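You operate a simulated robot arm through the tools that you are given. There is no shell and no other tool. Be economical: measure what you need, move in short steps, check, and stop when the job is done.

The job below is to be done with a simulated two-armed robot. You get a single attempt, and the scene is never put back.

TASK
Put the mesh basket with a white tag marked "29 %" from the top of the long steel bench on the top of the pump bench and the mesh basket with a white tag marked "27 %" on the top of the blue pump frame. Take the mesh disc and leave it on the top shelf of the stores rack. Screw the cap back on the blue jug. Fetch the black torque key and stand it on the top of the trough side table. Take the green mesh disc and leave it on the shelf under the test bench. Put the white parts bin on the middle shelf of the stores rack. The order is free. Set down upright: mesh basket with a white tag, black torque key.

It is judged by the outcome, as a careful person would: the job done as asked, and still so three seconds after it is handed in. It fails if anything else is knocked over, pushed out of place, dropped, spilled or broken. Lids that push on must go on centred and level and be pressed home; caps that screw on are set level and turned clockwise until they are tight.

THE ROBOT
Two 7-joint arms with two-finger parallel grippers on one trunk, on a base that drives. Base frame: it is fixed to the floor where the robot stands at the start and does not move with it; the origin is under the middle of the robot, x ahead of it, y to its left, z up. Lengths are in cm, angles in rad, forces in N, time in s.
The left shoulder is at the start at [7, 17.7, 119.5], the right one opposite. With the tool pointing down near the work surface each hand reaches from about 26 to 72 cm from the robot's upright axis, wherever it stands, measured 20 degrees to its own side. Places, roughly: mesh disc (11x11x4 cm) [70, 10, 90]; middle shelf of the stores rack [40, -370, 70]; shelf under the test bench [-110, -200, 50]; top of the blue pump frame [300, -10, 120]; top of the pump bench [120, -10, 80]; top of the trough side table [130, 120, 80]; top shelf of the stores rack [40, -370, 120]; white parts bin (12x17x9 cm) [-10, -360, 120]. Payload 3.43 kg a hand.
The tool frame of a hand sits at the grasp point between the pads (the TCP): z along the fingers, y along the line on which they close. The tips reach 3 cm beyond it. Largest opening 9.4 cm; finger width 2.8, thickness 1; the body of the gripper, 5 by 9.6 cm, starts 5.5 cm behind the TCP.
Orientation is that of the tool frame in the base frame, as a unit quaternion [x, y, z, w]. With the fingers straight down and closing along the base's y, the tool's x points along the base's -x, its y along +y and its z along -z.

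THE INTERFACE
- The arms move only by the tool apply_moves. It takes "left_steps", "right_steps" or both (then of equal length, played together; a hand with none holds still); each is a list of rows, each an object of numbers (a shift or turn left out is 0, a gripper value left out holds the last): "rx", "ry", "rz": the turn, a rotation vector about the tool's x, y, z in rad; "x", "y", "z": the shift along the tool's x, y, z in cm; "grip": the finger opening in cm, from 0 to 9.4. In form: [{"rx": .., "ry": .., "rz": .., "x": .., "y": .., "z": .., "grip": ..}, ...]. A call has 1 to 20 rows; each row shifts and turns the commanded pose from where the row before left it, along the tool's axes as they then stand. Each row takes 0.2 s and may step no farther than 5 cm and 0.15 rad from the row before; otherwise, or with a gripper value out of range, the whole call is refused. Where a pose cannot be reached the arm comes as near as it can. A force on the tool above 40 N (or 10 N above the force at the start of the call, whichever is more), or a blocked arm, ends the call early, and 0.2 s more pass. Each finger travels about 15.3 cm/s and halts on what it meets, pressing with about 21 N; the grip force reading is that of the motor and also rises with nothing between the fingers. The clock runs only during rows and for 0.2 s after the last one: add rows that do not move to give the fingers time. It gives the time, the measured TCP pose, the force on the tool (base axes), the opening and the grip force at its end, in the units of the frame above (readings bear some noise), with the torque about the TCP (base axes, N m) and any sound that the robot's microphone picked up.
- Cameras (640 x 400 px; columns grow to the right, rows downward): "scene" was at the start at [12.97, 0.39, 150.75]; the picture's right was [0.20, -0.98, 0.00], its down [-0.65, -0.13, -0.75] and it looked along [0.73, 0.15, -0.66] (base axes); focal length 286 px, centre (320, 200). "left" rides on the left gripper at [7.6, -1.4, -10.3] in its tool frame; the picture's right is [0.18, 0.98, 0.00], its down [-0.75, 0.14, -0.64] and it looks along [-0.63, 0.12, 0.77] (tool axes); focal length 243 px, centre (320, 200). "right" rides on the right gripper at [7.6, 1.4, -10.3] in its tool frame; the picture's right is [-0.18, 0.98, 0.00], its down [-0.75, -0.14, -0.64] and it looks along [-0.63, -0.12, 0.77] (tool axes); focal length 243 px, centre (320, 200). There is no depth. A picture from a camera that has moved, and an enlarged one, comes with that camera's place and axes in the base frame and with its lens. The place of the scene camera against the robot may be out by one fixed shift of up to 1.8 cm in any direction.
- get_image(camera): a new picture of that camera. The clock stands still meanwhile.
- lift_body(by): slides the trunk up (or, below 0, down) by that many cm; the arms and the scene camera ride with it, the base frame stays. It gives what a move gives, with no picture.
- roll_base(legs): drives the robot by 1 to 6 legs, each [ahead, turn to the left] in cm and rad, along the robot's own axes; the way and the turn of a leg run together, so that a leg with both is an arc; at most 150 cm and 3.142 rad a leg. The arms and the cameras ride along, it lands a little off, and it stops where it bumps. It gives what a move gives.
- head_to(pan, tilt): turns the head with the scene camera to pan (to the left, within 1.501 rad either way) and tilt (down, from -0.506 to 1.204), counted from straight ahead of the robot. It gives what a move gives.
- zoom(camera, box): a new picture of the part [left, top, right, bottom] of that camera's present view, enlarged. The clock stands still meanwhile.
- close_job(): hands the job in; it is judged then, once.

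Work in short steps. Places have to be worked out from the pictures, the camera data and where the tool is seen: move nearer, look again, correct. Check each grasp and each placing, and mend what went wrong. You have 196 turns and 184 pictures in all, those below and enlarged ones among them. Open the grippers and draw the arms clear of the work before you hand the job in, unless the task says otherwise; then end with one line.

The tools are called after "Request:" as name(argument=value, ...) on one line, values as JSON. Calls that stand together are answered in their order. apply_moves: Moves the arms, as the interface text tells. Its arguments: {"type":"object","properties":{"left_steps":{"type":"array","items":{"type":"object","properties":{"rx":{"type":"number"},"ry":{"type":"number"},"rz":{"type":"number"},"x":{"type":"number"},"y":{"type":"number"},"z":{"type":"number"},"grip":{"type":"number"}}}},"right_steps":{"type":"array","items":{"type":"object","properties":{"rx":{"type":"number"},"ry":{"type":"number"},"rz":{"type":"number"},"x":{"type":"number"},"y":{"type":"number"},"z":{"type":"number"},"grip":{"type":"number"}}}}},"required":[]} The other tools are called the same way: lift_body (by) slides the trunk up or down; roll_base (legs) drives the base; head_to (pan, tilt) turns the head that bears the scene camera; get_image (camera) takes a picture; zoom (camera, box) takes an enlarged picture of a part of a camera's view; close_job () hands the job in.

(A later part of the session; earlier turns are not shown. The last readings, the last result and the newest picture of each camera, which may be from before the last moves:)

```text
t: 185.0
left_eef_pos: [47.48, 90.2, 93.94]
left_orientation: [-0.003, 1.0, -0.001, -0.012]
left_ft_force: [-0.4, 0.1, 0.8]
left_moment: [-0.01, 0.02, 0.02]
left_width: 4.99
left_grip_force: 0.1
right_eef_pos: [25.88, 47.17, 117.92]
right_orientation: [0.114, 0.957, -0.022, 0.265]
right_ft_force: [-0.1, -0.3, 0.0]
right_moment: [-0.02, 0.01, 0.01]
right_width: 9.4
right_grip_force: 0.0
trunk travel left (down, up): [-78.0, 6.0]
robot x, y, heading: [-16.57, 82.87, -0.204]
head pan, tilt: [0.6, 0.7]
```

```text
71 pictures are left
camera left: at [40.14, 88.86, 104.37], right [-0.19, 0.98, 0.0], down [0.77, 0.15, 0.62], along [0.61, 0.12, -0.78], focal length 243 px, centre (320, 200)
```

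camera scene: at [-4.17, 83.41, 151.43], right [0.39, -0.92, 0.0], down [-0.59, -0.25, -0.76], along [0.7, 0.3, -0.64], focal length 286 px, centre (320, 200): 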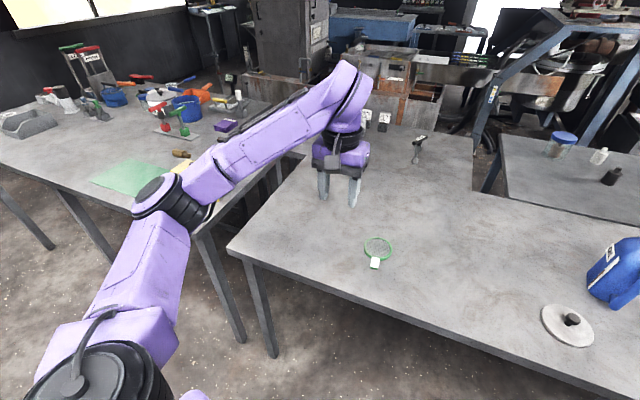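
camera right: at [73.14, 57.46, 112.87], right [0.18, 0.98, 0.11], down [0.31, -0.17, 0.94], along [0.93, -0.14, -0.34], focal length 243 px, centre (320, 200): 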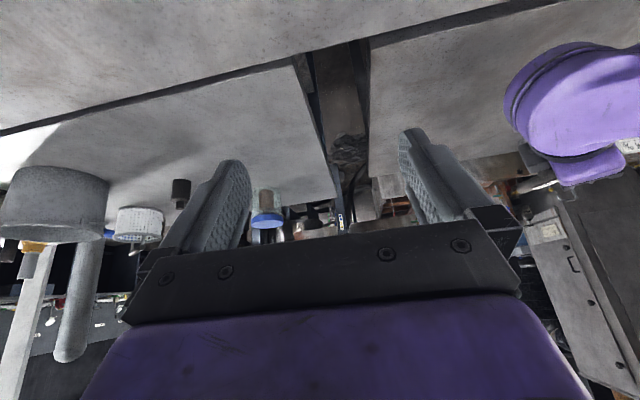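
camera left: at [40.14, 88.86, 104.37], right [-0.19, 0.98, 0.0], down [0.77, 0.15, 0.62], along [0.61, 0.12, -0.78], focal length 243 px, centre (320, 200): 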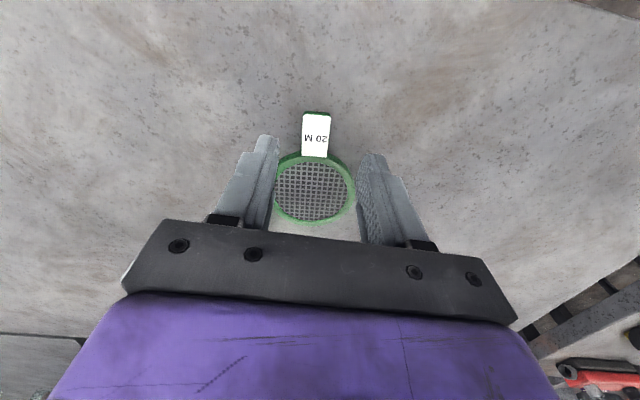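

Centred. I add a small pitch and test whether the arm accepts it here.

Request:
apply_moves(left_steps=[{"ry": -0.14}, {"ry": -0.14}, {"ry": -0.14}, {}])

```text
t: 186.0
left_eef_pos: [47.48, 89.27, 98.64]
left_orientation: [0.01, 0.983, 0.017, 0.185]
left_ft_force: [0.3, -0.2, -0.1]
left_moment: [0.01, 0.02, -0.03]
left_width: 5.02
left_grip_force: 0.1
left hand out of reach, approached as far as the arm can: row 2, 3
right_eef_pos: [25.98, 47.1, 117.84]
right_orientation: [0.114, 0.957, -0.022, 0.265]
right_ft_force: [0.1, 0.6, 0.6]
right_moment: [0.01, 0.01, 0.01]
right_width: 9.4
right_grip_force: 0.0
trunk travel left (down, up): [-78.0, 6.0]
robot x, y, heading: [-16.56, 82.44, -0.204]
head pan, tilt: [0.6, 0.7]
```

Not accepted beyond a few degrees. I go back to nearly vertical, descend and grip.

Request:
apply_moves(left_steps=[{"ry": 0.14}, {"ry": 0.14}, {}, {"z": 3}, {"z": 2.6}, {}, {"grip": 1.2}, {"grip": 1.2}, {"grip": 1.2}, {}])

Request:
get_image(camera="left")

```text
t: 188.2
left_eef_pos: [48.12, 89.24, 93.06]
left_orientation: [-0.003, 0.998, 0.0, 0.057]
left_ft_force: [-0.1, -0.1, 0.5]
left_moment: [-0.01, -0.01, -0.02]
left_width: 1.21
left_grip_force: 0.0
right_eef_pos: [26.01, 47.09, 117.89]
right_orientation: [0.113, 0.958, -0.022, 0.264]
right_ft_force: [0.0, 0.9, -0.4]
right_moment: [0.02, 0.0, -0.01]
right_width: 9.42
right_grip_force: 0.0
trunk travel left (down, up): [-78.0, 6.0]
robot x, y, heading: [-16.5, 82.32, -0.198]
head pan, tilt: [0.6, 0.7]
```

```text
70 pictures are left
camera left: at [39.42, 87.95, 102.46], right [-0.19, 0.98, -0.02], down [0.67, 0.15, 0.72], along [0.71, 0.12, -0.69], focal length 243 px, centre (320, 200)
```

left: 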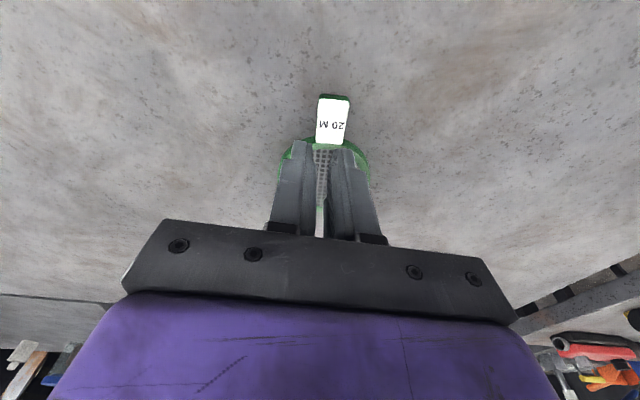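

Just short of the tab's height; I re-open, correct, go down 4.8 cm and grip again.

Request:
apply_moves(left_steps=[{"grip": 5, "y": 0.95, "x": 1.0}, {"grip": 5}, {"z": 2.5}, {"z": 2.3}, {}, {"grip": 1.2}, {"grip": 1.2}, {"grip": 1.2}, {}])

Request:
get_image(camera="left")

```text
t: 190.2
left_eef_pos: [47.69, 90.41, 88.68]
left_orientation: [0.001, 0.999, 0.002, 0.054]
left_ft_force: [0.0, -0.3, -0.1]
left_moment: [0.01, 0.06, 0.0]
left_width: 2.11
left_grip_force: 21.2
left hand out of reach, approached as far as the arm can: row 4
right_eef_pos: [26.02, 47.29, 117.91]
right_orientation: [0.114, 0.957, -0.023, 0.265]
right_ft_force: [0.5, -0.6, -0.6]
right_moment: [0.0, -0.01, -0.03]
right_width: 9.4
right_grip_force: 0.0
trunk travel left (down, up): [-78.0, 6.0]
robot x, y, heading: [-16.2, 82.2, -0.2]
head pan, tilt: [0.6, 0.7]
```

```text
69 pictures are left
camera left: at [39.1, 88.98, 98.03], right [-0.18, 0.98, -0.02], down [0.68, 0.14, 0.72], along [0.71, 0.12, -0.69], focal length 243 px, centre (320, 200)
```

left: 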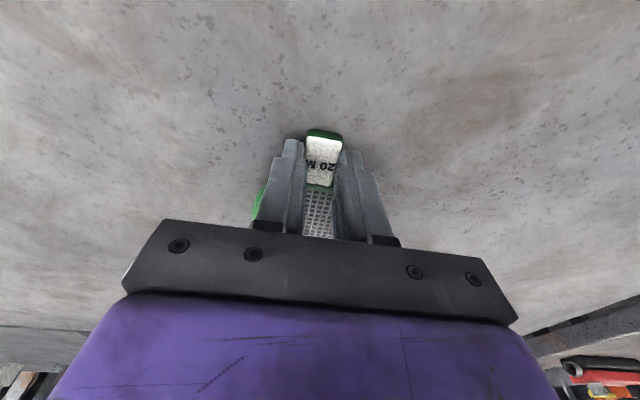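

Gripped at 2.1 cm. I lift and check that the disc comes along.

Request:
apply_moves(left_steps=[{"z": -2}, {"z": -4}, {"z": -4}, {"z": -4}, {"z": -4}, {"z": -4}, {}])

Request:
get_image(camera="left")

```text
t: 191.8
left_eef_pos: [45.21, 90.35, 110.55]
left_orientation: [-0.003, 0.998, -0.001, 0.058]
left_ft_force: [0.1, -0.4, -0.5]
left_moment: [0.01, 0.05, 0.04]
left_width: 2.14
left_grip_force: 21.1
right_eef_pos: [26.03, 47.19, 117.9]
right_orientation: [0.114, 0.957, -0.023, 0.265]
right_ft_force: [0.1, 0.8, 0.5]
right_moment: [0.04, 0.0, 0.03]
right_width: 9.38
right_grip_force: 0.1
trunk travel left (down, up): [-78.0, 6.0]
robot x, y, heading: [-16.76, 82.65, -0.197]
head pan, tilt: [0.6, 0.7]
```

```text
68 pictures are left
camera left: at [36.53, 89.01, 119.89], right [-0.19, 0.98, -0.02], down [0.67, 0.15, 0.72], along [0.71, 0.12, -0.69], focal length 243 px, centre (320, 200)
```

left: 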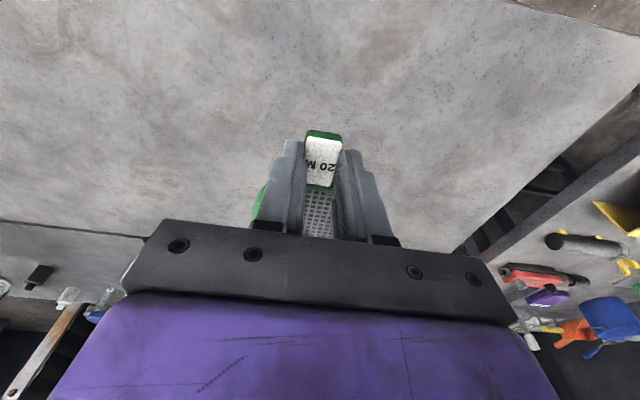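

The green disc is held. I draw the left hand in and up, then drive to face the mesh disc.

Request:
apply_moves(left_steps=[{"x": 3, "z": -3}, {"x": 3, "z": -3}, {"x": 3, "z": -2}, {}])

Request:
roll_base(legs=[[0, -0.7], [0, -0.67], [28, 0], [28, 0], [0, 0.8], [0, 0.77]])

Request:
head_to(pan=-0.2, tilt=0.75)

Request:
get_image(camera="scene")

```text
t: 192.8
left_eef_pos: [36.48, 91.0, 117.21]
left_orientation: [-0.001, 0.998, -0.001, 0.057]
left_ft_force: [0.0, 0.7, -1.3]
left_moment: [0.02, 0.01, 0.01]
left_width: 2.13
left_grip_force: 20.8
left hand out of reach, approached as far as the arm can: row 3
right_eef_pos: [26.09, 47.11, 117.81]
right_orientation: [0.113, 0.957, -0.022, 0.266]
right_ft_force: [-0.6, 0.4, 0.3]
right_moment: [-0.01, -0.04, 0.01]
right_width: 9.4
right_grip_force: 0.2
trunk travel left (down, up): [-78.0, 6.0]
robot x, y, heading: [-16.56, 82.22, -0.196]
head pan, tilt: [0.6, 0.7]
```

```text
t: 204.1
left_eef_pos: [33.96, 45.63, 117.24]
left_orientation: [-0.105, 0.993, 0.006, 0.057]
left_ft_force: [0.0, -0.1, -0.1]
left_moment: [-0.01, 0.06, -0.02]
left_width: 2.12
left_grip_force: 21.3
right_eef_pos: [32.66, 0.76, 117.83]
right_orientation: [0.014, 0.964, 0.005, 0.265]
right_ft_force: [0.2, -0.1, -0.1]
right_moment: [0.02, 0.01, 0.02]
right_width: 9.43
right_grip_force: 0.1
trunk travel left (down, up): [-78.0, 6.0]
robot x, y, heading: [-16.14, 26.27, 0.014]
head pan, tilt: [0.6, 0.7]
```

```text
t: 205.2
left_eef_pos: [34.05, 45.71, 117.3]
left_orientation: [-0.106, 0.993, 0.005, 0.058]
left_ft_force: [0.6, 0.5, -0.9]
left_moment: [-0.01, 0.0, -0.03]
left_width: 2.12
left_grip_force: 20.7
right_eef_pos: [32.6, 0.71, 117.92]
right_orientation: [0.013, 0.964, 0.006, 0.266]
right_ft_force: [-0.3, 0.0, -0.7]
right_moment: [0.0, 0.02, 0.01]
right_width: 9.4
right_grip_force: 0.0
trunk travel left (down, up): [-78.0, 6.0]
robot x, y, heading: [-16.12, 26.52, 0.008]
head pan, tilt: [-0.201, 0.75]
```

```text
67 pictures are left
camera scene: at [-3.44, 23.55, 151.01], right [-0.19, -0.98, 0.0], down [-0.67, 0.13, -0.73], along [0.72, -0.14, -0.68], focal length 286 px, centre (320, 200)
```

scene: 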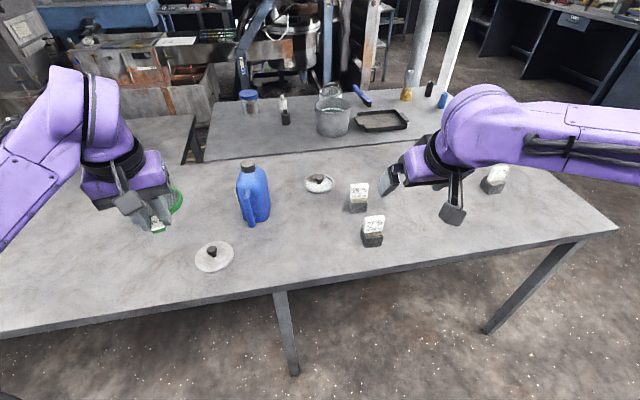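

Next I put the baskets in order. I straighten the right hand and drive up so it's behind the 29 % basket.

Request:
apply_moves(right_steps=[{"ry": 0.134}, {"ry": 0.134}, {"ry": 0.134}, {"ry": 0.134}, {}])

Request:
roll_base(legs=[[9, 0], [9, 0]])

Request:
apply_moves(right_steps=[{"z": 4}, {"z": 4}, {}])

Request:
get_image(camera="right")

```text
t: 206.4
left_eef_pos: [34.0, 45.64, 117.35]
left_orientation: [-0.105, 0.993, 0.005, 0.057]
left_ft_force: [0.0, -1.2, -0.4]
left_moment: [0.01, 0.06, 0.01]
left_width: 2.12
left_grip_force: 20.6
right_eef_pos: [32.54, 0.79, 117.95]
right_orientation: [0.011, 1.0, 0.009, 0.0]
right_ft_force: [-0.2, -0.6, 1.0]
right_moment: [0.06, -0.01, 0.03]
right_width: 9.4
right_grip_force: 0.0
trunk travel left (down, up): [-78.0, 6.0]
robot x, y, heading: [-16.3, 26.54, 0.015]
head pan, tilt: [-0.201, 0.75]
```

```text
t: 208.2
left_eef_pos: [49.76, 45.8, 118.09]
left_orientation: [-0.105, 0.992, 0.005, 0.068]
left_ft_force: [0.2, -0.8, 0.0]
left_moment: [-0.01, 0.09, 0.02]
left_width: 2.15
left_grip_force: 20.8
right_eef_pos: [48.33, 0.86, 118.77]
right_orientation: [0.012, 1.0, 0.009, 0.011]
right_ft_force: [0.7, -0.3, 0.8]
right_moment: [0.0, 0.1, 0.01]
right_width: 9.4
right_grip_force: 0.1
trunk travel left (down, up): [-78.0, 6.0]
robot x, y, heading: [1.59, 26.67, 0.008]
head pan, tilt: [-0.201, 0.75]
```

```text
t: 209.0
left_eef_pos: [50.44, 45.85, 117.86]
left_orientation: [-0.105, 0.992, 0.005, 0.064]
left_ft_force: [-0.1, -0.7, -1.1]
left_moment: [-0.01, 0.02, 0.0]
left_width: 2.1
left_grip_force: 21.4
right_eef_pos: [49.0, 0.9, 110.52]
right_orientation: [0.012, 1.0, 0.009, 0.008]
right_ft_force: [-0.5, 0.3, -0.5]
right_moment: [0.02, -0.02, -0.02]
right_width: 9.4
right_grip_force: 0.0
trunk travel left (down, up): [-78.0, 6.0]
robot x, y, heading: [1.6, 26.36, 0.011]
head pan, tilt: [-0.201, 0.75]
```

```text
66 pictures are left
camera right: at [41.39, 2.31, 120.63], right [0.21, 0.98, 0.02], down [0.74, -0.17, 0.65], along [0.64, -0.12, -0.76], focal length 243 px, centre (320, 200)
```

right: 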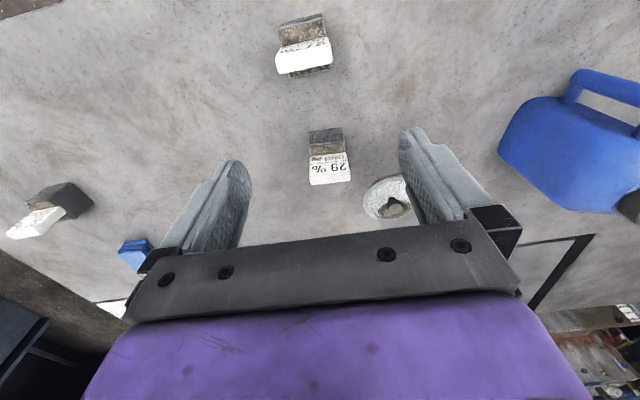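

Request:
zoom(camera="right", box=[260, 0, 420, 220])

```text
1.82 times, centred on (340, 110) of right
camera zoom: at [41.39, 2.31, 120.63], right [0.21, 0.98, 0.02], down [0.74, -0.17, 0.65], along [0.64, -0.12, -0.76], focal length 441 px, centre (284, 364)
```

zoom: 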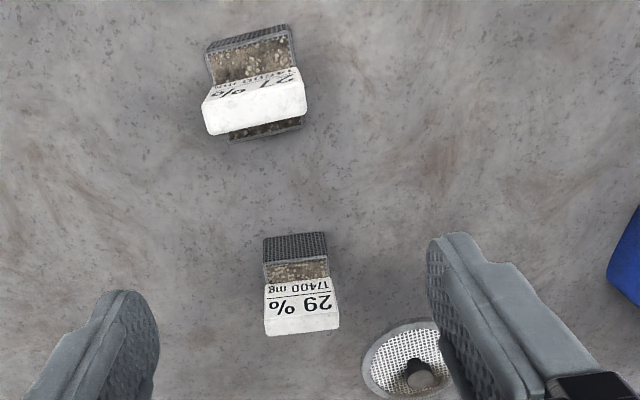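

The 27 % basket stands too close behind the 29 % one for a pitched grasp, so I'll do the rack trip first: take the mesh disc by its knob (about (72.5,10)) with the right hand.

Request:
roll_base(legs=[[8, 0]])

Request:
apply_moves(right_steps=[{"ry": -0.016, "rx": -0.018}, {"x": -2.5, "y": 3}, {"x": -2.5, "y": 3}, {"x": -2, "y": 2}, {"z": 4, "grip": 7}, {}])

Request:
get_image(camera="right")

```text
t: 210.1
left_eef_pos: [57.94, 45.95, 118.18]
left_orientation: [-0.106, 0.992, 0.005, 0.066]
left_ft_force: [-0.2, -0.2, 0.0]
left_moment: [0.01, -0.03, -0.04]
left_width: 2.14
left_grip_force: 21.4
right_eef_pos: [56.71, 1.11, 110.65]
right_orientation: [0.011, 1.0, 0.01, 0.011]
right_ft_force: [-0.6, -0.1, 0.9]
right_moment: [0.0, -0.03, 0.01]
right_width: 9.43
right_grip_force: 0.0
trunk travel left (down, up): [-78.0, 6.0]
robot x, y, heading: [9.59, 26.5, 0.008]
head pan, tilt: [-0.201, 0.75]
```

```text
t: 211.5
left_eef_pos: [58.58, 45.93, 117.7]
left_orientation: [-0.105, 0.992, 0.004, 0.062]
left_ft_force: [-0.2, -0.4, -1.2]
left_moment: [-0.04, 0.01, -0.03]
left_width: 2.11
left_grip_force: 20.4
right_eef_pos: [64.81, 9.1, 106.86]
right_orientation: [0.011, 1.0, 0.018, 0.015]
right_ft_force: [-0.3, 0.3, 0.1]
right_moment: [0.01, 0.02, 0.0]
right_width: 7.04
right_grip_force: 0.0
trunk travel left (down, up): [-78.0, 6.0]
robot x, y, heading: [9.59, 26.74, 0.009]
head pan, tilt: [-0.201, 0.75]
```

```text
64 pictures are left
camera right: at [56.84, 10.24, 116.89], right [0.21, 0.98, 0.04], down [0.73, -0.18, 0.66], along [0.65, -0.11, -0.75], focal length 243 px, centre (320, 200)
```

right: 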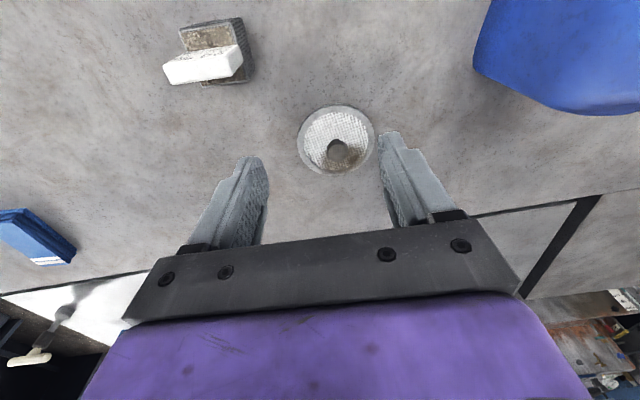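

I fix the small tilt and move over the knob at (73.3,10.2), then down to it.

Request:
apply_moves(right_steps=[{"rx": 0.036, "ry": 0.03}, {"x": -4.2, "y": 0.5}, {"x": -4.2, "y": 0.5}, {"z": 4}, {"z": 4}, {"z": 4}, {}])

Request:
get_image(camera="right")

```text
t: 213.1
left_eef_pos: [58.49, 45.89, 117.76]
left_orientation: [-0.105, 0.992, 0.004, 0.063]
left_ft_force: [0.2, 0.1, -0.5]
left_moment: [0.0, 0.02, -0.01]
left_width: 2.12
left_grip_force: 20.6
right_eef_pos: [72.99, 9.96, 94.9]
right_orientation: [0.011, 1.0, 0.0, 0.0]
right_ft_force: [0.3, -0.7, 0.0]
right_moment: [-0.01, -0.01, -0.01]
right_width: 6.96
right_grip_force: 0.1
trunk travel left (down, up): [-78.0, 6.0]
robot x, y, heading: [9.47, 26.62, 0.008]
head pan, tilt: [-0.201, 0.75]
```

```text
63 pictures are left
camera right: at [65.48, 11.42, 105.13], right [0.21, 0.98, 0.0], down [0.75, -0.16, 0.64], along [0.63, -0.13, -0.77], focal length 243 px, centre (320, 200)
```

right: 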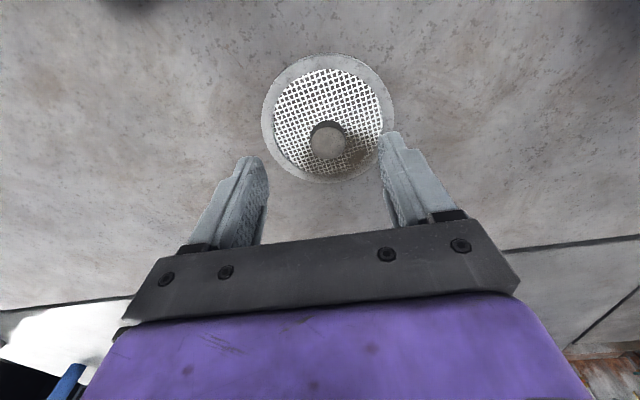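

Request:
apply_moves(right_steps=[{"x": -0.5, "y": 0.4}, {"z": 2.5}, {"z": 2.3}, {}, {"grip": 1}, {"grip": 1}, {"grip": 1}, {"grip": 1}, {}])

Request:
apply_moves(right_steps=[{"z": -2}, {"z": -4}, {"z": -4}, {"z": -4}, {"z": -4}, {}])

Request:
get_image(camera="right")

```text
t: 215.1
left_eef_pos: [58.56, 46.0, 117.76]
left_orientation: [-0.106, 0.992, 0.005, 0.064]
left_ft_force: [-0.4, 0.3, -1.0]
left_moment: [-0.03, 0.05, -0.02]
left_width: 2.12
left_grip_force: 20.8
right_eef_pos: [73.71, 10.31, 90.04]
right_orientation: [0.01, 1.0, 0.0, 0.0]
right_ft_force: [1.2, 0.9, -0.3]
right_moment: [-0.02, 0.0, -0.01]
right_width: 2.62
right_grip_force: 20.7
trunk travel left (down, up): [-78.0, 6.0]
robot x, y, heading: [9.46, 27.01, 0.003]
head pan, tilt: [-0.201, 0.75]
```

```text
t: 216.5
left_eef_pos: [58.63, 45.88, 117.8]
left_orientation: [-0.105, 0.992, 0.005, 0.062]
left_ft_force: [-0.6, 0.6, -0.2]
left_moment: [-0.02, 0.02, -0.02]
left_width: 2.14
left_grip_force: 21.2
right_eef_pos: [73.8, 10.32, 108.03]
right_orientation: [0.011, 1.0, 0.0, -0.001]
right_ft_force: [-0.4, -0.6, -1.3]
right_moment: [-0.05, 0.0, 0.0]
right_width: 2.62
right_grip_force: 21.0
trunk travel left (down, up): [-78.0, 6.0]
robot x, y, heading: [9.17, 26.3, 0.012]
head pan, tilt: [-0.201, 0.75]
```

```text
62 pictures are left
camera right: at [66.24, 11.8, 118.36], right [0.21, 0.98, 0.0], down [0.75, -0.16, 0.64], along [0.63, -0.13, -0.77], focal length 243 px, centre (320, 200)
```

right: 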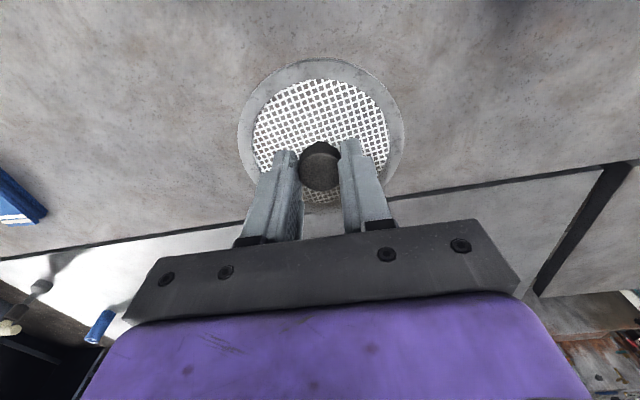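

Mesh disc held by its knob. I raise the trunk, draw the right hand in, and drive toward the stores rack.

Request:
apply_moves(right_steps=[{"x": 4, "y": -2, "z": -2}, {"x": 4, "y": -2, "z": -2}, {"x": 4, "y": -2}, {}])

Request:
lift_body(by=5.9)

Request:
roll_base(legs=[[-10, 0], [-10, 0], [-10, 0], [0, -0.8], [0, -0.78], [100, 0]])

Request:
head_to(pan=0.0, tilt=0.3)

Request:
get_image(camera="scene")

```text
t: 217.5
left_eef_pos: [58.73, 45.95, 117.8]
left_orientation: [-0.104, 0.993, 0.003, 0.063]
left_ft_force: [-0.1, -0.4, -0.4]
left_moment: [-0.01, 0.04, -0.02]
left_width: 2.11
left_grip_force: 20.9
right_eef_pos: [61.61, 4.46, 112.03]
right_orientation: [0.011, 1.0, 0.0, -0.001]
right_ft_force: [0.7, -0.1, 0.2]
right_moment: [-0.01, -0.01, 0.06]
right_width: 2.64
right_grip_force: 21.8
trunk travel left (down, up): [-78.0, 6.0]
robot x, y, heading: [9.66, 26.97, 0.007]
head pan, tilt: [-0.201, 0.75]
```

```text
t: 218.5
left_eef_pos: [58.64, 45.97, 123.69]
left_orientation: [-0.105, 0.992, 0.005, 0.064]
left_ft_force: [-0.2, 0.6, -1.2]
left_moment: [-0.04, 0.03, -0.02]
left_width: 2.13
left_grip_force: 20.9
right_eef_pos: [61.59, 4.43, 118.03]
right_orientation: [0.011, 1.0, 0.0, -0.001]
right_ft_force: [0.3, -0.1, -1.3]
right_moment: [0.0, -0.02, 0.0]
right_width: 2.63
right_grip_force: 20.6
trunk travel left (down, up): [-83.9, 0.1]
robot x, y, heading: [9.45, 26.44, 0.008]
head pan, tilt: [-0.201, 0.75]
```

```text
t: 221.2
left_eef_pos: [28.78, 46.12, 123.17]
left_orientation: [-0.098, 0.992, 0.011, 0.075]
left_ft_force: [0.5, -0.5, -0.9]
left_moment: [-0.01, 0.08, 0.02]
left_width: 2.08
left_grip_force: 20.7
right_eef_pos: [32.21, 4.02, 118.29]
right_orientation: [0.013, 1.0, 0.003, 0.02]
right_ft_force: [0.6, -1.1, -2.6]
right_moment: [0.0, 0.04, -0.01]
right_width: 2.63
right_grip_force: 20.9
trunk travel left (down, up): [-83.9, 0.1]
robot x, y, heading: [-20.1, 26.6, 0.009]
head pan, tilt: [-0.201, 0.75]
stopped in leg 3: the robot was blocked; the commanded pose is now the measured one
```

```text
t: 222.1
left_eef_pos: [25.69, 46.03, 124.5]
left_orientation: [-0.096, 0.991, 0.008, 0.089]
left_ft_force: [0.9, 0.4, -0.8]
left_moment: [0.0, 0.06, -0.01]
left_width: 2.14
left_grip_force: 21.1
right_eef_pos: [29.13, 4.2, 119.88]
right_orientation: [0.013, 0.999, 0.002, 0.034]
right_ft_force: [-0.7, 0.2, -0.6]
right_moment: [-0.03, 0.04, 0.0]
right_width: 2.63
right_grip_force: 21.0
trunk travel left (down, up): [-83.9, 0.1]
robot x, y, heading: [-20.13, 26.24, 0.008]
head pan, tilt: [0.0, 0.3]
```

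```text
61 pictures are left
camera scene: at [-6.68, 25.13, 161.02], right [0.01, -1.0, 0.0], down [-0.29, 0.0, -0.96], along [0.96, 0.01, -0.29], focal length 286 px, centre (320, 200)
```

scene: 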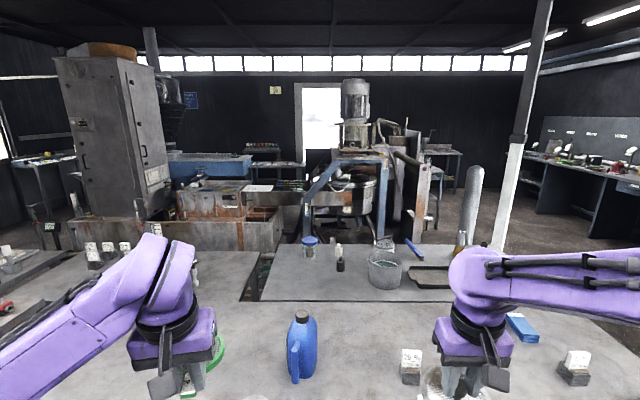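

It stopped at the end of the reverse, with no contact visible. I continue: turn right and drive along the lane.

Request:
roll_base(legs=[[0, -0.8], [0, -0.78]])

Request:
roll_base(legs=[[40, 0], [60, 0]])

Request:
get_image(camera="scene")

```text
t: 226.6
left_eef_pos: [-0.08, -20.03, 124.21]
left_orientation: [0.635, 0.768, -0.057, 0.068]
left_ft_force: [0.2, -1.2, -1.1]
left_moment: [0.05, 0.03, -0.01]
left_width: 2.13
left_grip_force: 20.5
right_eef_pos: [-41.93, -23.34, 119.66]
right_orientation: [0.716, 0.697, -0.021, 0.023]
right_ft_force: [0.2, 0.0, -1.3]
right_moment: [0.02, -0.02, 0.0]
right_width: 2.63
right_grip_force: 21.3
trunk travel left (down, up): [-83.9, 0.1]
robot x, y, heading: [-19.7, 26.37, -1.559]
head pan, tilt: [0.0, 0.3]
```

```text
t: 232.1
left_eef_pos: [0.66, -119.86, 124.32]
left_orientation: [0.634, 0.768, -0.057, 0.069]
left_ft_force: [-0.3, 0.1, -0.7]
left_moment: [0.02, -0.04, 0.04]
left_width: 2.12
left_grip_force: 21.0
right_eef_pos: [-41.29, -123.39, 119.67]
right_orientation: [0.716, 0.698, -0.021, 0.024]
right_ft_force: [0.0, -0.2, -0.9]
right_moment: [0.0, 0.0, -0.01]
right_width: 2.59
right_grip_force: 21.4
trunk travel left (down, up): [-83.9, 0.1]
robot x, y, heading: [-18.79, -73.41, -1.563]
head pan, tilt: [0.0, 0.3]
```

```text
60 pictures are left
camera scene: at [-19.16, -89.33, 160.96], right [-1.0, -0.01, 0.0], down [0.0, 0.3, -0.96], along [0.01, -0.96, -0.3], focal length 286 px, centre (320, 200)
```

scene: 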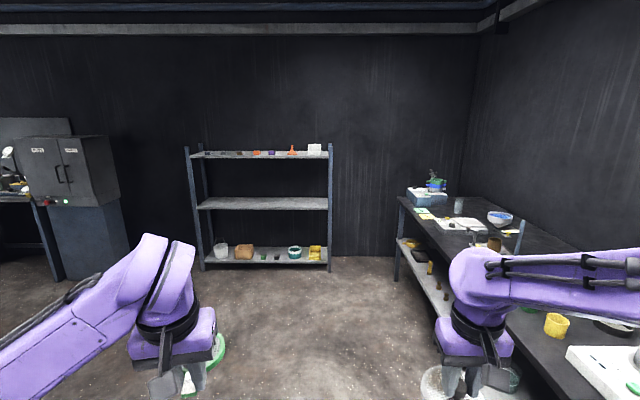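

The rack's middle shelf is empty and the bin sits at the right end of its top. First the green disc: I drive to face the test bench and look at its lower shelf.

Request:
roll_base(legs=[[60, 0], [20, 0], [0, -0.8], [0, -0.78]])

Request:
head_to(pan=0.0, tilt=0.8)

Request:
get_image(camera="scene")

```text
t: 240.9
left_eef_pos: [-64.59, -173.97, 124.25]
left_orientation: [0.992, 0.09, -0.089, 0.009]
left_ft_force: [-0.7, -0.6, -0.7]
left_moment: [0.0, -0.05, 0.01]
left_width: 2.12
left_grip_force: 20.7
right_eef_pos: [-67.83, -132.16, 119.65]
right_orientation: [0.999, -0.017, -0.032, 0.001]
right_ft_force: [-0.6, -0.1, -0.2]
right_moment: [0.03, -0.04, -0.03]
right_width: 2.6
right_grip_force: 21.3
trunk travel left (down, up): [-83.9, 0.1]
robot x, y, heading: [-18.1, -154.67, -3.14]
head pan, tilt: [0.0, 0.3]
```

```text
t: 241.8
left_eef_pos: [-64.58, -173.8, 124.31]
left_orientation: [0.992, 0.089, -0.091, 0.01]
left_ft_force: [0.5, 0.0, -0.6]
left_moment: [0.0, -0.03, 0.0]
left_width: 2.14
left_grip_force: 20.9
right_eef_pos: [-67.84, -131.99, 119.7]
right_orientation: [0.999, -0.016, -0.031, 0.002]
right_ft_force: [0.0, 0.5, -0.4]
right_moment: [0.0, -0.03, -0.01]
right_width: 2.61
right_grip_force: 21.2
trunk travel left (down, up): [-83.9, 0.1]
robot x, y, heading: [-18.04, -154.62, -3.139]
head pan, tilt: [0.0, 0.799]
```

```text
59 pictures are left
camera scene: at [-31.53, -155.93, 156.52], right [0.0, 1.0, 0.0], down [0.72, 0.0, -0.7], along [-0.7, 0.0, -0.72], focal length 286 px, centre (320, 200)
```

scene: 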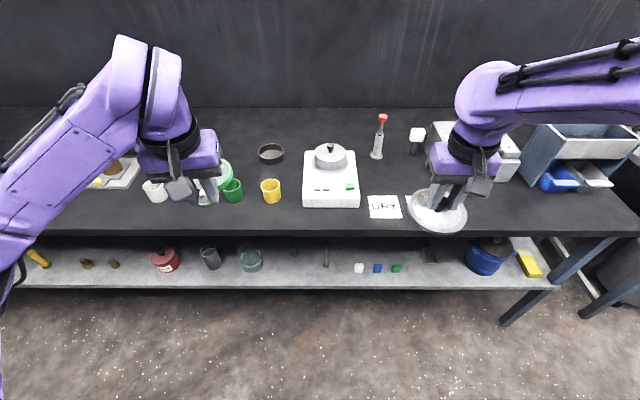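

The shelf's front strip is free between y≈-174 and -148 (front edge x≈-86, z≈50). I level the disc, lower the trunk by 46 cm with both hands still well in front of the bench.

Request:
apply_moves(left_steps=[{"ry": 0.07, "x": 2, "z": 1}, {"x": 2, "y": 0}, {}])

Request:
lift_body(by=-46)

Request:
head_to(pan=0.0, tilt=0.5)

Request:
get_image(camera="scene")

Request:
get_image(camera="left")

```text
t: 242.6
left_eef_pos: [-64.85, -176.63, 122.54]
left_orientation: [0.995, 0.088, -0.055, 0.005]
left_ft_force: [0.9, 0.1, -1.0]
left_moment: [0.0, -0.03, 0.01]
left_width: 2.13
left_grip_force: 20.9
left hand out of reach, approached as far as the arm can: row 1, 2
right_eef_pos: [-67.74, -131.85, 119.71]
right_orientation: [0.999, -0.017, -0.032, 0.002]
right_ft_force: [0.7, 0.1, -1.0]
right_moment: [-0.05, 0.03, 0.03]
right_width: 2.56
right_grip_force: 21.3
trunk travel left (down, up): [-83.9, 0.1]
robot x, y, heading: [-18.1, -154.75, -3.139]
head pan, tilt: [0.0, 0.799]
```

```text
refused: -46 is not a number from -40 to 40
```

```text
t: 243.4
left_eef_pos: [-64.85, -176.78, 122.5]
left_orientation: [0.995, 0.088, -0.055, 0.006]
left_ft_force: [0.3, 0.2, -0.3]
left_moment: [-0.03, -0.03, 0.02]
left_width: 2.14
left_grip_force: 21.1
right_eef_pos: [-67.88, -131.93, 119.66]
right_orientation: [0.999, -0.017, -0.031, 0.003]
right_ft_force: [0.3, 0.8, -1.0]
right_moment: [0.0, 0.03, 0.03]
right_width: 2.59
right_grip_force: 21.0
trunk travel left (down, up): [-83.9, 0.1]
robot x, y, heading: [-18.19, -154.74, -3.141]
head pan, tilt: [0.0, 0.499]
```

```text
58 pictures are left
camera scene: at [-32.59, -155.96, 159.1], right [0.0, 1.0, 0.0], down [0.48, 0.0, -0.88], along [-0.88, 0.0, -0.48], focal length 286 px, centre (320, 200)
```

scene: 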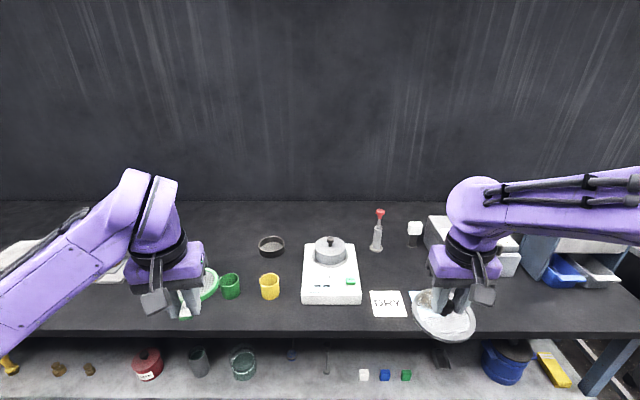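

```text
57 pictures are left
camera left: at [-56.47, -173.74, 131.79], right [0.35, -0.94, -0.02], down [-0.64, -0.26, 0.72], along [-0.68, -0.24, -0.69], focal length 243 px, centre (320, 200)
```

left: 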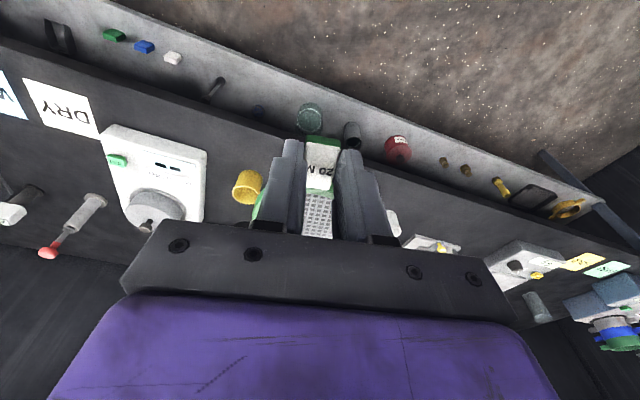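

Each lift is limited to 40 cm; I lower in two calls.

Request:
lift_body(by=-40)

Request:
lift_body(by=-10)

Request:
get_image(camera="scene")

Request:
get_image(camera="left")

```text
t: 247.2
left_eef_pos: [-64.8, -176.86, 82.39]
left_orientation: [0.995, 0.088, -0.056, 0.006]
left_ft_force: [0.0, -0.3, -1.1]
left_moment: [0.03, -0.09, 0.0]
left_width: 2.1
left_grip_force: 21.2
right_eef_pos: [-67.71, -131.95, 79.69]
right_orientation: [0.999, -0.016, -0.032, 0.002]
right_ft_force: [-0.3, 0.0, 0.0]
right_moment: [0.01, 0.0, 0.01]
right_width: 2.57
right_grip_force: 20.5
trunk travel left (down, up): [-43.9, 40.1]
robot x, y, heading: [-18.48, -154.64, -3.141]
head pan, tilt: [0.0, 0.499]
```

```text
t: 248.6
left_eef_pos: [-64.77, -176.69, 72.53]
left_orientation: [0.995, 0.088, -0.056, 0.005]
left_ft_force: [-0.2, -0.9, -0.7]
left_moment: [0.02, -0.03, 0.01]
left_width: 2.16
left_grip_force: 20.8
right_eef_pos: [-67.75, -132.08, 69.64]
right_orientation: [0.999, -0.017, -0.031, 0.002]
right_ft_force: [-0.4, 0.2, -1.2]
right_moment: [-0.02, 0.01, -0.02]
right_width: 2.61
right_grip_force: 21.0
trunk travel left (down, up): [-33.9, 50.1]
robot x, y, heading: [-18.06, -154.43, -3.144]
head pan, tilt: [0.0, 0.499]
```

```text
56 pictures are left
camera scene: at [-32.53, -155.96, 109.11], right [0.0, 1.0, 0.0], down [0.48, 0.0, -0.88], along [-0.88, 0.0, -0.48], focal length 286 px, centre (320, 200)
```

scene: 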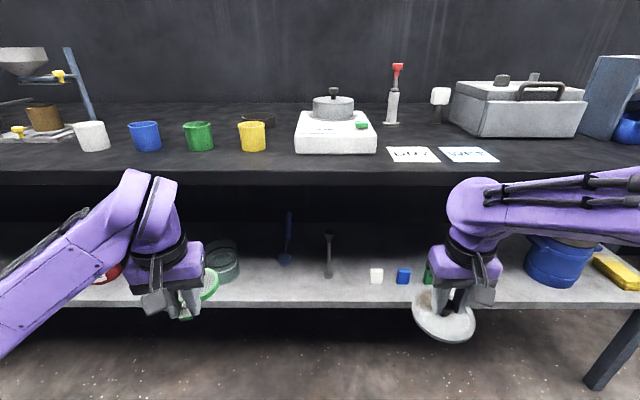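

```text
55 pictures are left
camera left: at [-56.42, -173.74, 81.82], right [0.35, -0.94, -0.02], down [-0.64, -0.26, 0.72], along [-0.68, -0.24, -0.69], focal length 243 px, centre (320, 200)
```

left: 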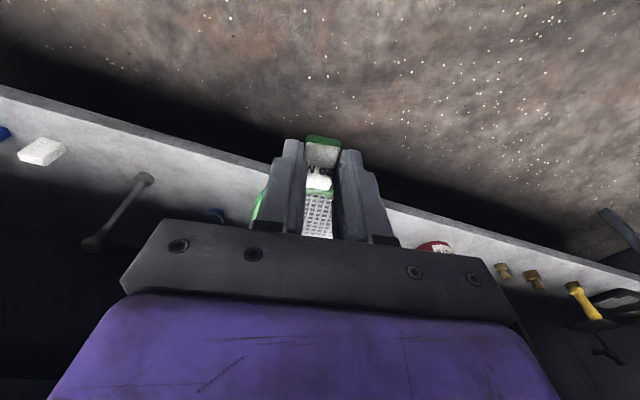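

Both hands hang in front of the bench below its top. I move the left hand sideways to y≈-159.5 and down to disc height 57, then inspect.

Request:
apply_moves(left_steps=[{"x": 0.75, "y": -4.24}, {"x": 0.75, "y": -4.24}, {"x": 0.75, "y": -4.24}, {"x": 0.75, "y": -4.24}, {"x": 0.4, "z": 3.96}, {"x": 0.4, "z": 3.96}, {"x": 0.4, "z": 3.96}, {}])

Request:
get_image(camera="scene")

```text
t: 250.4
left_eef_pos: [-72.47, -163.86, 59.63]
left_orientation: [0.995, 0.088, -0.055, 0.006]
left_ft_force: [0.5, -0.2, -1.0]
left_moment: [0.03, -0.05, 0.01]
left_width: 2.11
left_grip_force: 20.9
left hand out of reach, approached as far as the arm can: row 1, 2, 3, 4
right_eef_pos: [-67.8, -131.92, 69.63]
right_orientation: [0.999, -0.016, -0.031, 0.003]
right_ft_force: [0.0, 0.1, -0.3]
right_moment: [0.01, -0.02, -0.01]
right_width: 2.58
right_grip_force: 21.2
trunk travel left (down, up): [-33.9, 50.1]
robot x, y, heading: [-18.13, -154.47, -3.138]
head pan, tilt: [0.0, 0.499]
```

```text
54 pictures are left
camera scene: at [-32.55, -155.95, 109.11], right [0.0, 1.0, 0.0], down [0.48, 0.0, -0.88], along [-0.88, 0.0, -0.48], focal length 286 px, centre (320, 200)
```

scene: 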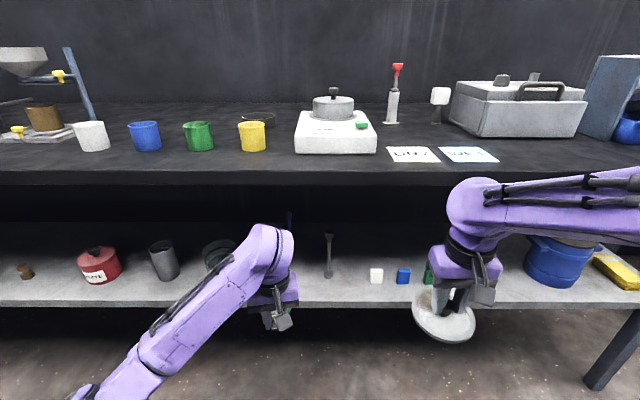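

The hand is at (-72.5,-163.9,59.6). I drive 6 cm closer and extend the arm the rest, shifting toward y=-160.

Request:
roll_base(legs=[[6, 0]])

Request:
apply_moves(left_steps=[{"x": -3, "y": -3}, {"x": -4, "y": -1}, {}])

Request:
get_image(camera="left")

Request:
get_image(camera="scene")

```text
t: 251.3
left_eef_pos: [-78.48, -163.77, 59.58]
left_orientation: [0.995, 0.088, -0.055, 0.006]
left_ft_force: [-0.7, -0.1, 0.1]
left_moment: [0.0, -0.07, 0.0]
left_width: 2.1
left_grip_force: 21.3
right_eef_pos: [-73.87, -131.95, 69.51]
right_orientation: [0.999, -0.016, -0.031, 0.002]
right_ft_force: [0.2, 0.0, -1.4]
right_moment: [0.0, 0.0, -0.02]
right_width: 2.6
right_grip_force: 20.6
trunk travel left (down, up): [-33.9, 50.1]
robot x, y, heading: [-24.28, -154.23, -3.142]
head pan, tilt: [0.0, 0.499]
```

```text
t: 252.1
left_eef_pos: [-86.06, -161.14, 60.3]
left_orientation: [0.995, 0.088, -0.056, 0.006]
left_ft_force: [-0.6, 0.1, 0.2]
left_moment: [0.01, -0.04, 0.0]
left_width: 2.11
left_grip_force: 21.6
right_eef_pos: [-73.79, -131.97, 69.6]
right_orientation: [0.999, -0.016, -0.032, 0.001]
right_ft_force: [-1.0, -0.5, -0.2]
right_moment: [-0.01, -0.02, 0.02]
right_width: 2.59
right_grip_force: 21.1
trunk travel left (down, up): [-33.9, 50.1]
robot x, y, heading: [-24.11, -154.43, -3.14]
head pan, tilt: [0.0, 0.499]
```

```text
53 pictures are left
camera left: at [-77.62, -158.06, 69.63], right [0.35, -0.94, -0.02], down [-0.64, -0.26, 0.72], along [-0.68, -0.24, -0.69], focal length 243 px, centre (320, 200)
```

left: 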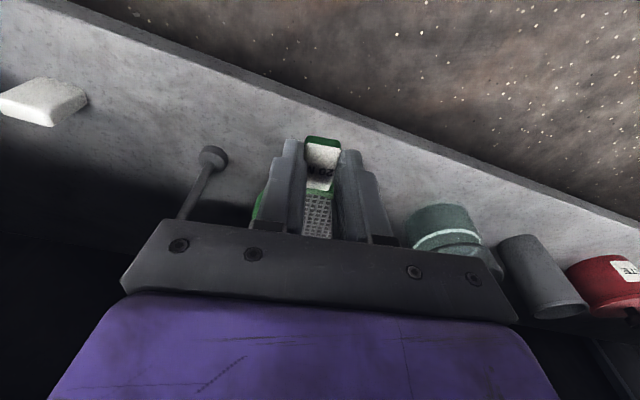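

```text
52 pictures are left
camera scene: at [-38.57, -155.97, 109.1], right [0.0, 1.0, 0.0], down [0.48, 0.0, -0.88], along [-0.88, 0.0, -0.48], focal length 286 px, centre (320, 200)
```

scene: 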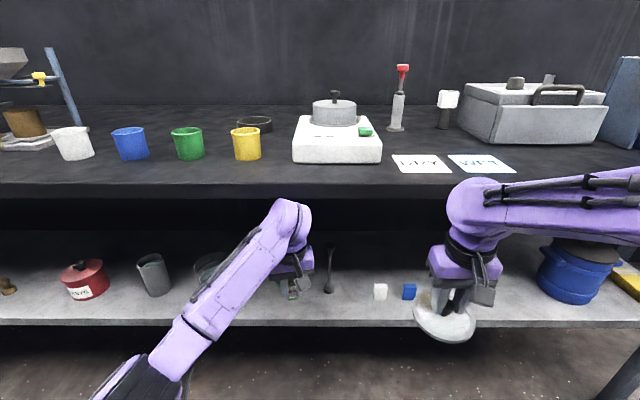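

The disc hovers over a free spot, its centre about 6 cm inside the shelf edge. I lower it.

Request:
apply_moves(left_steps=[{"x": -1}, {"x": 0.3, "z": 2.8}, {"x": 0.3, "z": 2.7}, {}])

Request:
apply_moves(left_steps=[{"z": 0.5}, {"z": 0.3}, {}])

Request:
get_image(camera="left")

```text
t: 253.1
left_eef_pos: [-87.01, -161.29, 54.8]
left_orientation: [0.995, 0.087, -0.056, 0.006]
left_ft_force: [0.1, 0.7, -0.4]
left_moment: [0.04, -0.02, 0.0]
left_width: 2.13
left_grip_force: 21.0
right_eef_pos: [-73.66, -131.96, 69.6]
right_orientation: [0.999, -0.017, -0.032, 0.002]
right_ft_force: [0.4, 0.4, -0.5]
right_moment: [-0.02, -0.04, 0.01]
right_width: 2.58
right_grip_force: 20.8
trunk travel left (down, up): [-33.9, 50.1]
robot x, y, heading: [-24.78, -154.78, -3.139]
head pan, tilt: [0.0, 0.499]
```

```text
t: 253.9
left_eef_pos: [-87.07, -161.35, 54.05]
left_orientation: [0.995, 0.088, -0.055, 0.006]
left_ft_force: [-0.5, 0.3, -0.9]
left_moment: [0.05, -0.03, 0.06]
left_width: 2.11
left_grip_force: 21.0
right_eef_pos: [-73.8, -132.06, 69.67]
right_orientation: [0.999, -0.016, -0.032, 0.002]
right_ft_force: [-0.8, -0.6, 0.0]
right_moment: [0.01, -0.01, 0.03]
right_width: 2.57
right_grip_force: 21.0
trunk travel left (down, up): [-33.9, 50.1]
robot x, y, heading: [-23.82, -154.6, -3.14]
head pan, tilt: [0.0, 0.499]
```

```text
51 pictures are left
camera left: at [-78.68, -158.29, 63.47], right [0.35, -0.94, -0.02], down [-0.64, -0.26, 0.72], along [-0.68, -0.24, -0.69], focal length 243 px, centre (320, 200)
```

left: 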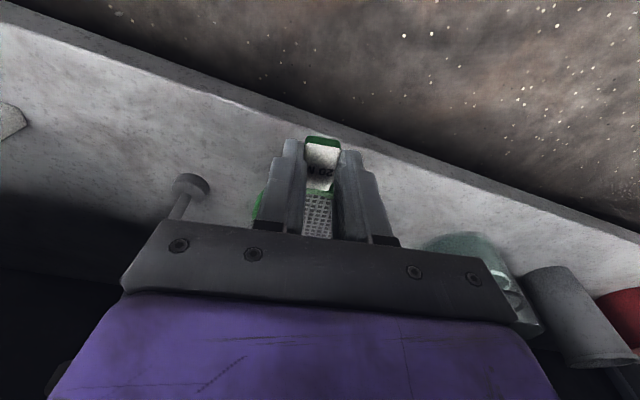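

Request:
apply_moves(left_steps=[{"z": 0.3}, {"z": 0.2}, {}])

Request:
apply_moves(left_steps=[{"z": 0.2}, {"z": 0.2}, {}])

```text
t: 254.7
left_eef_pos: [-87.17, -161.36, 53.72]
left_orientation: [0.995, 0.088, -0.055, 0.005]
left_ft_force: [-0.4, 0.3, -0.1]
left_moment: [-0.02, -0.03, 0.03]
left_width: 2.11
left_grip_force: 21.5
right_eef_pos: [-73.76, -132.06, 69.71]
right_orientation: [0.999, -0.016, -0.03, 0.002]
right_ft_force: [-0.4, 0.4, -0.4]
right_moment: [0.01, -0.01, 0.02]
right_width: 2.58
right_grip_force: 20.9
trunk travel left (down, up): [-33.9, 50.1]
robot x, y, heading: [-24.4, -154.77, -3.138]
head pan, tilt: [0.0, 0.499]
```

```text
t: 255.5
left_eef_pos: [-87.14, -161.41, 53.2]
left_orientation: [0.995, 0.088, -0.056, 0.006]
left_ft_force: [-0.6, -0.2, -0.7]
left_moment: [0.0, -0.04, 0.02]
left_width: 2.13
left_grip_force: 21.1
right_eef_pos: [-73.75, -131.98, 69.65]
right_orientation: [0.999, -0.017, -0.031, 0.002]
right_ft_force: [1.1, -0.3, -0.7]
right_moment: [0.01, -0.01, -0.02]
right_width: 2.6
right_grip_force: 21.3
trunk travel left (down, up): [-33.9, 50.1]
robot x, y, heading: [-23.95, -154.32, -3.143]
head pan, tilt: [0.0, 0.499]
```

Request:
apply_moves(left_steps=[{"z": 0.3}, {}])

Request:
apply_moves(left_steps=[{"z": 0.3}, {}])

Request:
zoom(camera="left", box=[200, 100, 440, 250])

```text
t: 256.1
left_eef_pos: [-87.24, -161.33, 52.89]
left_orientation: [0.995, 0.088, -0.056, 0.006]
left_ft_force: [0.7, 0.5, -1.4]
left_moment: [0.04, -0.03, 0.01]
left_width: 2.11
left_grip_force: 21.0
right_eef_pos: [-73.71, -131.92, 69.66]
right_orientation: [0.999, -0.016, -0.032, 0.002]
right_ft_force: [0.4, -0.8, -0.6]
right_moment: [0.0, -0.01, 0.01]
right_width: 2.58
right_grip_force: 21.2
trunk travel left (down, up): [-33.9, 50.1]
robot x, y, heading: [-24.37, -154.81, -3.135]
head pan, tilt: [0.0, 0.499]
```

```text
t: 256.7
left_eef_pos: [-87.21, -161.37, 52.65]
left_orientation: [0.995, 0.088, -0.055, 0.006]
left_ft_force: [0.4, -0.9, -1.2]
left_moment: [0.0, 0.02, -0.01]
left_width: 2.14
left_grip_force: 20.5
right_eef_pos: [-73.77, -131.96, 69.6]
right_orientation: [0.999, -0.016, -0.031, 0.002]
right_ft_force: [-0.2, 0.1, -0.2]
right_moment: [-0.01, 0.0, -0.01]
right_width: 2.59
right_grip_force: 21.1
trunk travel left (down, up): [-33.9, 50.1]
robot x, y, heading: [-24.04, -154.39, -3.142]
head pan, tilt: [0.0, 0.499]
```

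```text
2.67 times, centred on (320, 175) of left
camera zoom: at [-78.84, -158.33, 62.05], right [0.35, -0.94, -0.02], down [-0.64, -0.26, 0.72], along [-0.68, -0.24, -0.69], focal length 647 px, centre (320, 267)
```

zoom: 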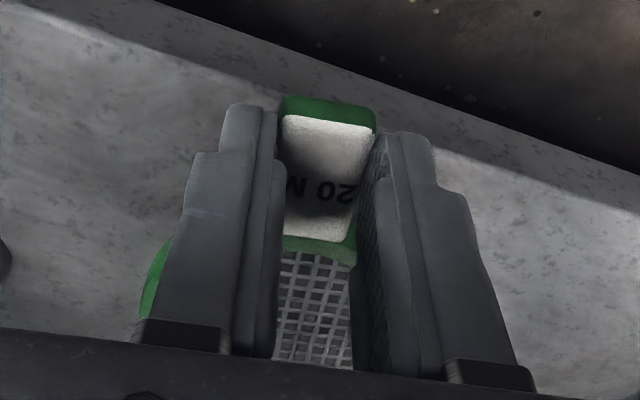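

Request:
apply_moves(left_steps=[{"x": -0.5, "z": 0.4}, {"z": 0.3}, {}])

Request:
apply_moves(left_steps=[{"z": 0.3}, {"z": 0.3}, {}])

Request:
apply_moves(left_steps=[{"z": 0.3}, {"z": 0.3}, {}])

```text
t: 257.5
left_eef_pos: [-87.8, -161.5, 52.1]
left_orientation: [0.995, 0.088, -0.056, 0.006]
left_ft_force: [0.1, 0.2, -0.7]
left_moment: [-0.01, -0.02, -0.01]
left_width: 2.11
left_grip_force: 21.0
right_eef_pos: [-73.8, -132.08, 69.67]
right_orientation: [0.999, -0.017, -0.03, 0.002]
right_ft_force: [-0.3, 0.3, -0.5]
right_moment: [0.01, -0.02, -0.01]
right_width: 2.59
right_grip_force: 20.8
trunk travel left (down, up): [-33.9, 50.1]
robot x, y, heading: [-24.42, -154.51, -3.137]
head pan, tilt: [0.0, 0.499]
```

```text
t: 258.3
left_eef_pos: [-87.75, -161.64, 51.42]
left_orientation: [0.995, 0.086, -0.055, 0.006]
left_ft_force: [-0.1, 1.0, -1.0]
left_moment: [0.01, -0.02, 0.01]
left_width: 2.15
left_grip_force: 20.9
right_eef_pos: [-73.81, -132.0, 69.59]
right_orientation: [0.999, -0.016, -0.031, 0.003]
right_ft_force: [-0.3, -0.1, -0.3]
right_moment: [0.0, 0.01, -0.02]
right_width: 2.59
right_grip_force: 20.9
trunk travel left (down, up): [-33.9, 50.1]
robot x, y, heading: [-24.05, -154.64, -3.137]
head pan, tilt: [0.0, 0.499]
```

```text
t: 259.1
left_eef_pos: [-87.62, -161.63, 50.96]
left_orientation: [0.995, 0.086, -0.054, 0.008]
left_ft_force: [0.4, 0.2, -0.5]
left_moment: [-0.01, -0.04, -0.02]
left_width: 2.13
left_grip_force: 20.6
left hand out of reach, approached as far as the arm can: row 2
right_eef_pos: [-73.69, -131.96, 69.65]
right_orientation: [0.999, -0.017, -0.03, 0.001]
right_ft_force: [0.1, -0.4, -0.5]
right_moment: [0.03, -0.02, 0.0]
right_width: 2.58
right_grip_force: 21.0
trunk travel left (down, up): [-33.9, 50.1]
robot x, y, heading: [-24.17, -154.68, -3.142]
head pan, tilt: [0.0, 0.499]
```

Still no contact; the shelf is lower than 50. I finish with the trunk in small amounts.

Request:
lift_body(by=-0.6)

Request:
lift_body(by=-0.6)

Request:
zoom(camera="left", box=[200, 100, 440, 250])

```text
t: 259.7
left_eef_pos: [-87.67, -161.61, 50.42]
left_orientation: [0.995, 0.086, -0.055, 0.007]
left_ft_force: [0.1, 0.4, -1.3]
left_moment: [0.04, -0.04, 0.01]
left_width: 2.12
left_grip_force: 20.7
right_eef_pos: [-73.91, -131.86, 68.99]
right_orientation: [0.999, -0.016, -0.031, 0.002]
right_ft_force: [-0.2, -0.6, -2.1]
right_moment: [0.04, -0.04, -0.02]
right_width: 2.6
right_grip_force: 20.7
trunk travel left (down, up): [-33.3, 50.7]
robot x, y, heading: [-24.09, -154.75, -3.139]
head pan, tilt: [0.0, 0.499]
```

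```text
t: 260.2
left_eef_pos: [-87.7, -161.74, 49.83]
left_orientation: [0.995, 0.086, -0.055, 0.007]
left_ft_force: [0.6, -0.2, -1.3]
left_moment: [-0.02, -0.03, -0.01]
left_width: 2.11
left_grip_force: 20.8
right_eef_pos: [-73.82, -131.9, 68.47]
right_orientation: [0.999, -0.016, -0.032, 0.003]
right_ft_force: [0.4, 0.7, -0.6]
right_moment: [0.01, -0.01, 0.01]
right_width: 2.59
right_grip_force: 21.1
trunk travel left (down, up): [-32.7, 51.3]
robot x, y, heading: [-24.51, -154.71, -3.134]
head pan, tilt: [0.0, 0.499]
```

```text
2.67 times, centred on (320, 175) of left
camera zoom: at [-79.31, -158.63, 59.22], right [0.35, -0.94, -0.01], down [-0.65, -0.25, 0.72], along [-0.68, -0.24, -0.69], focal length 647 px, centre (320, 267)
```

zoom: 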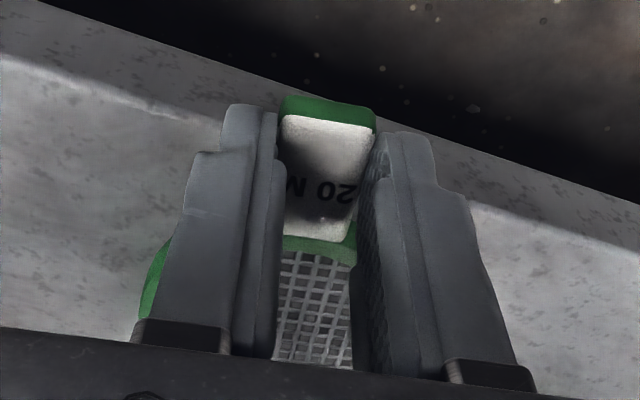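

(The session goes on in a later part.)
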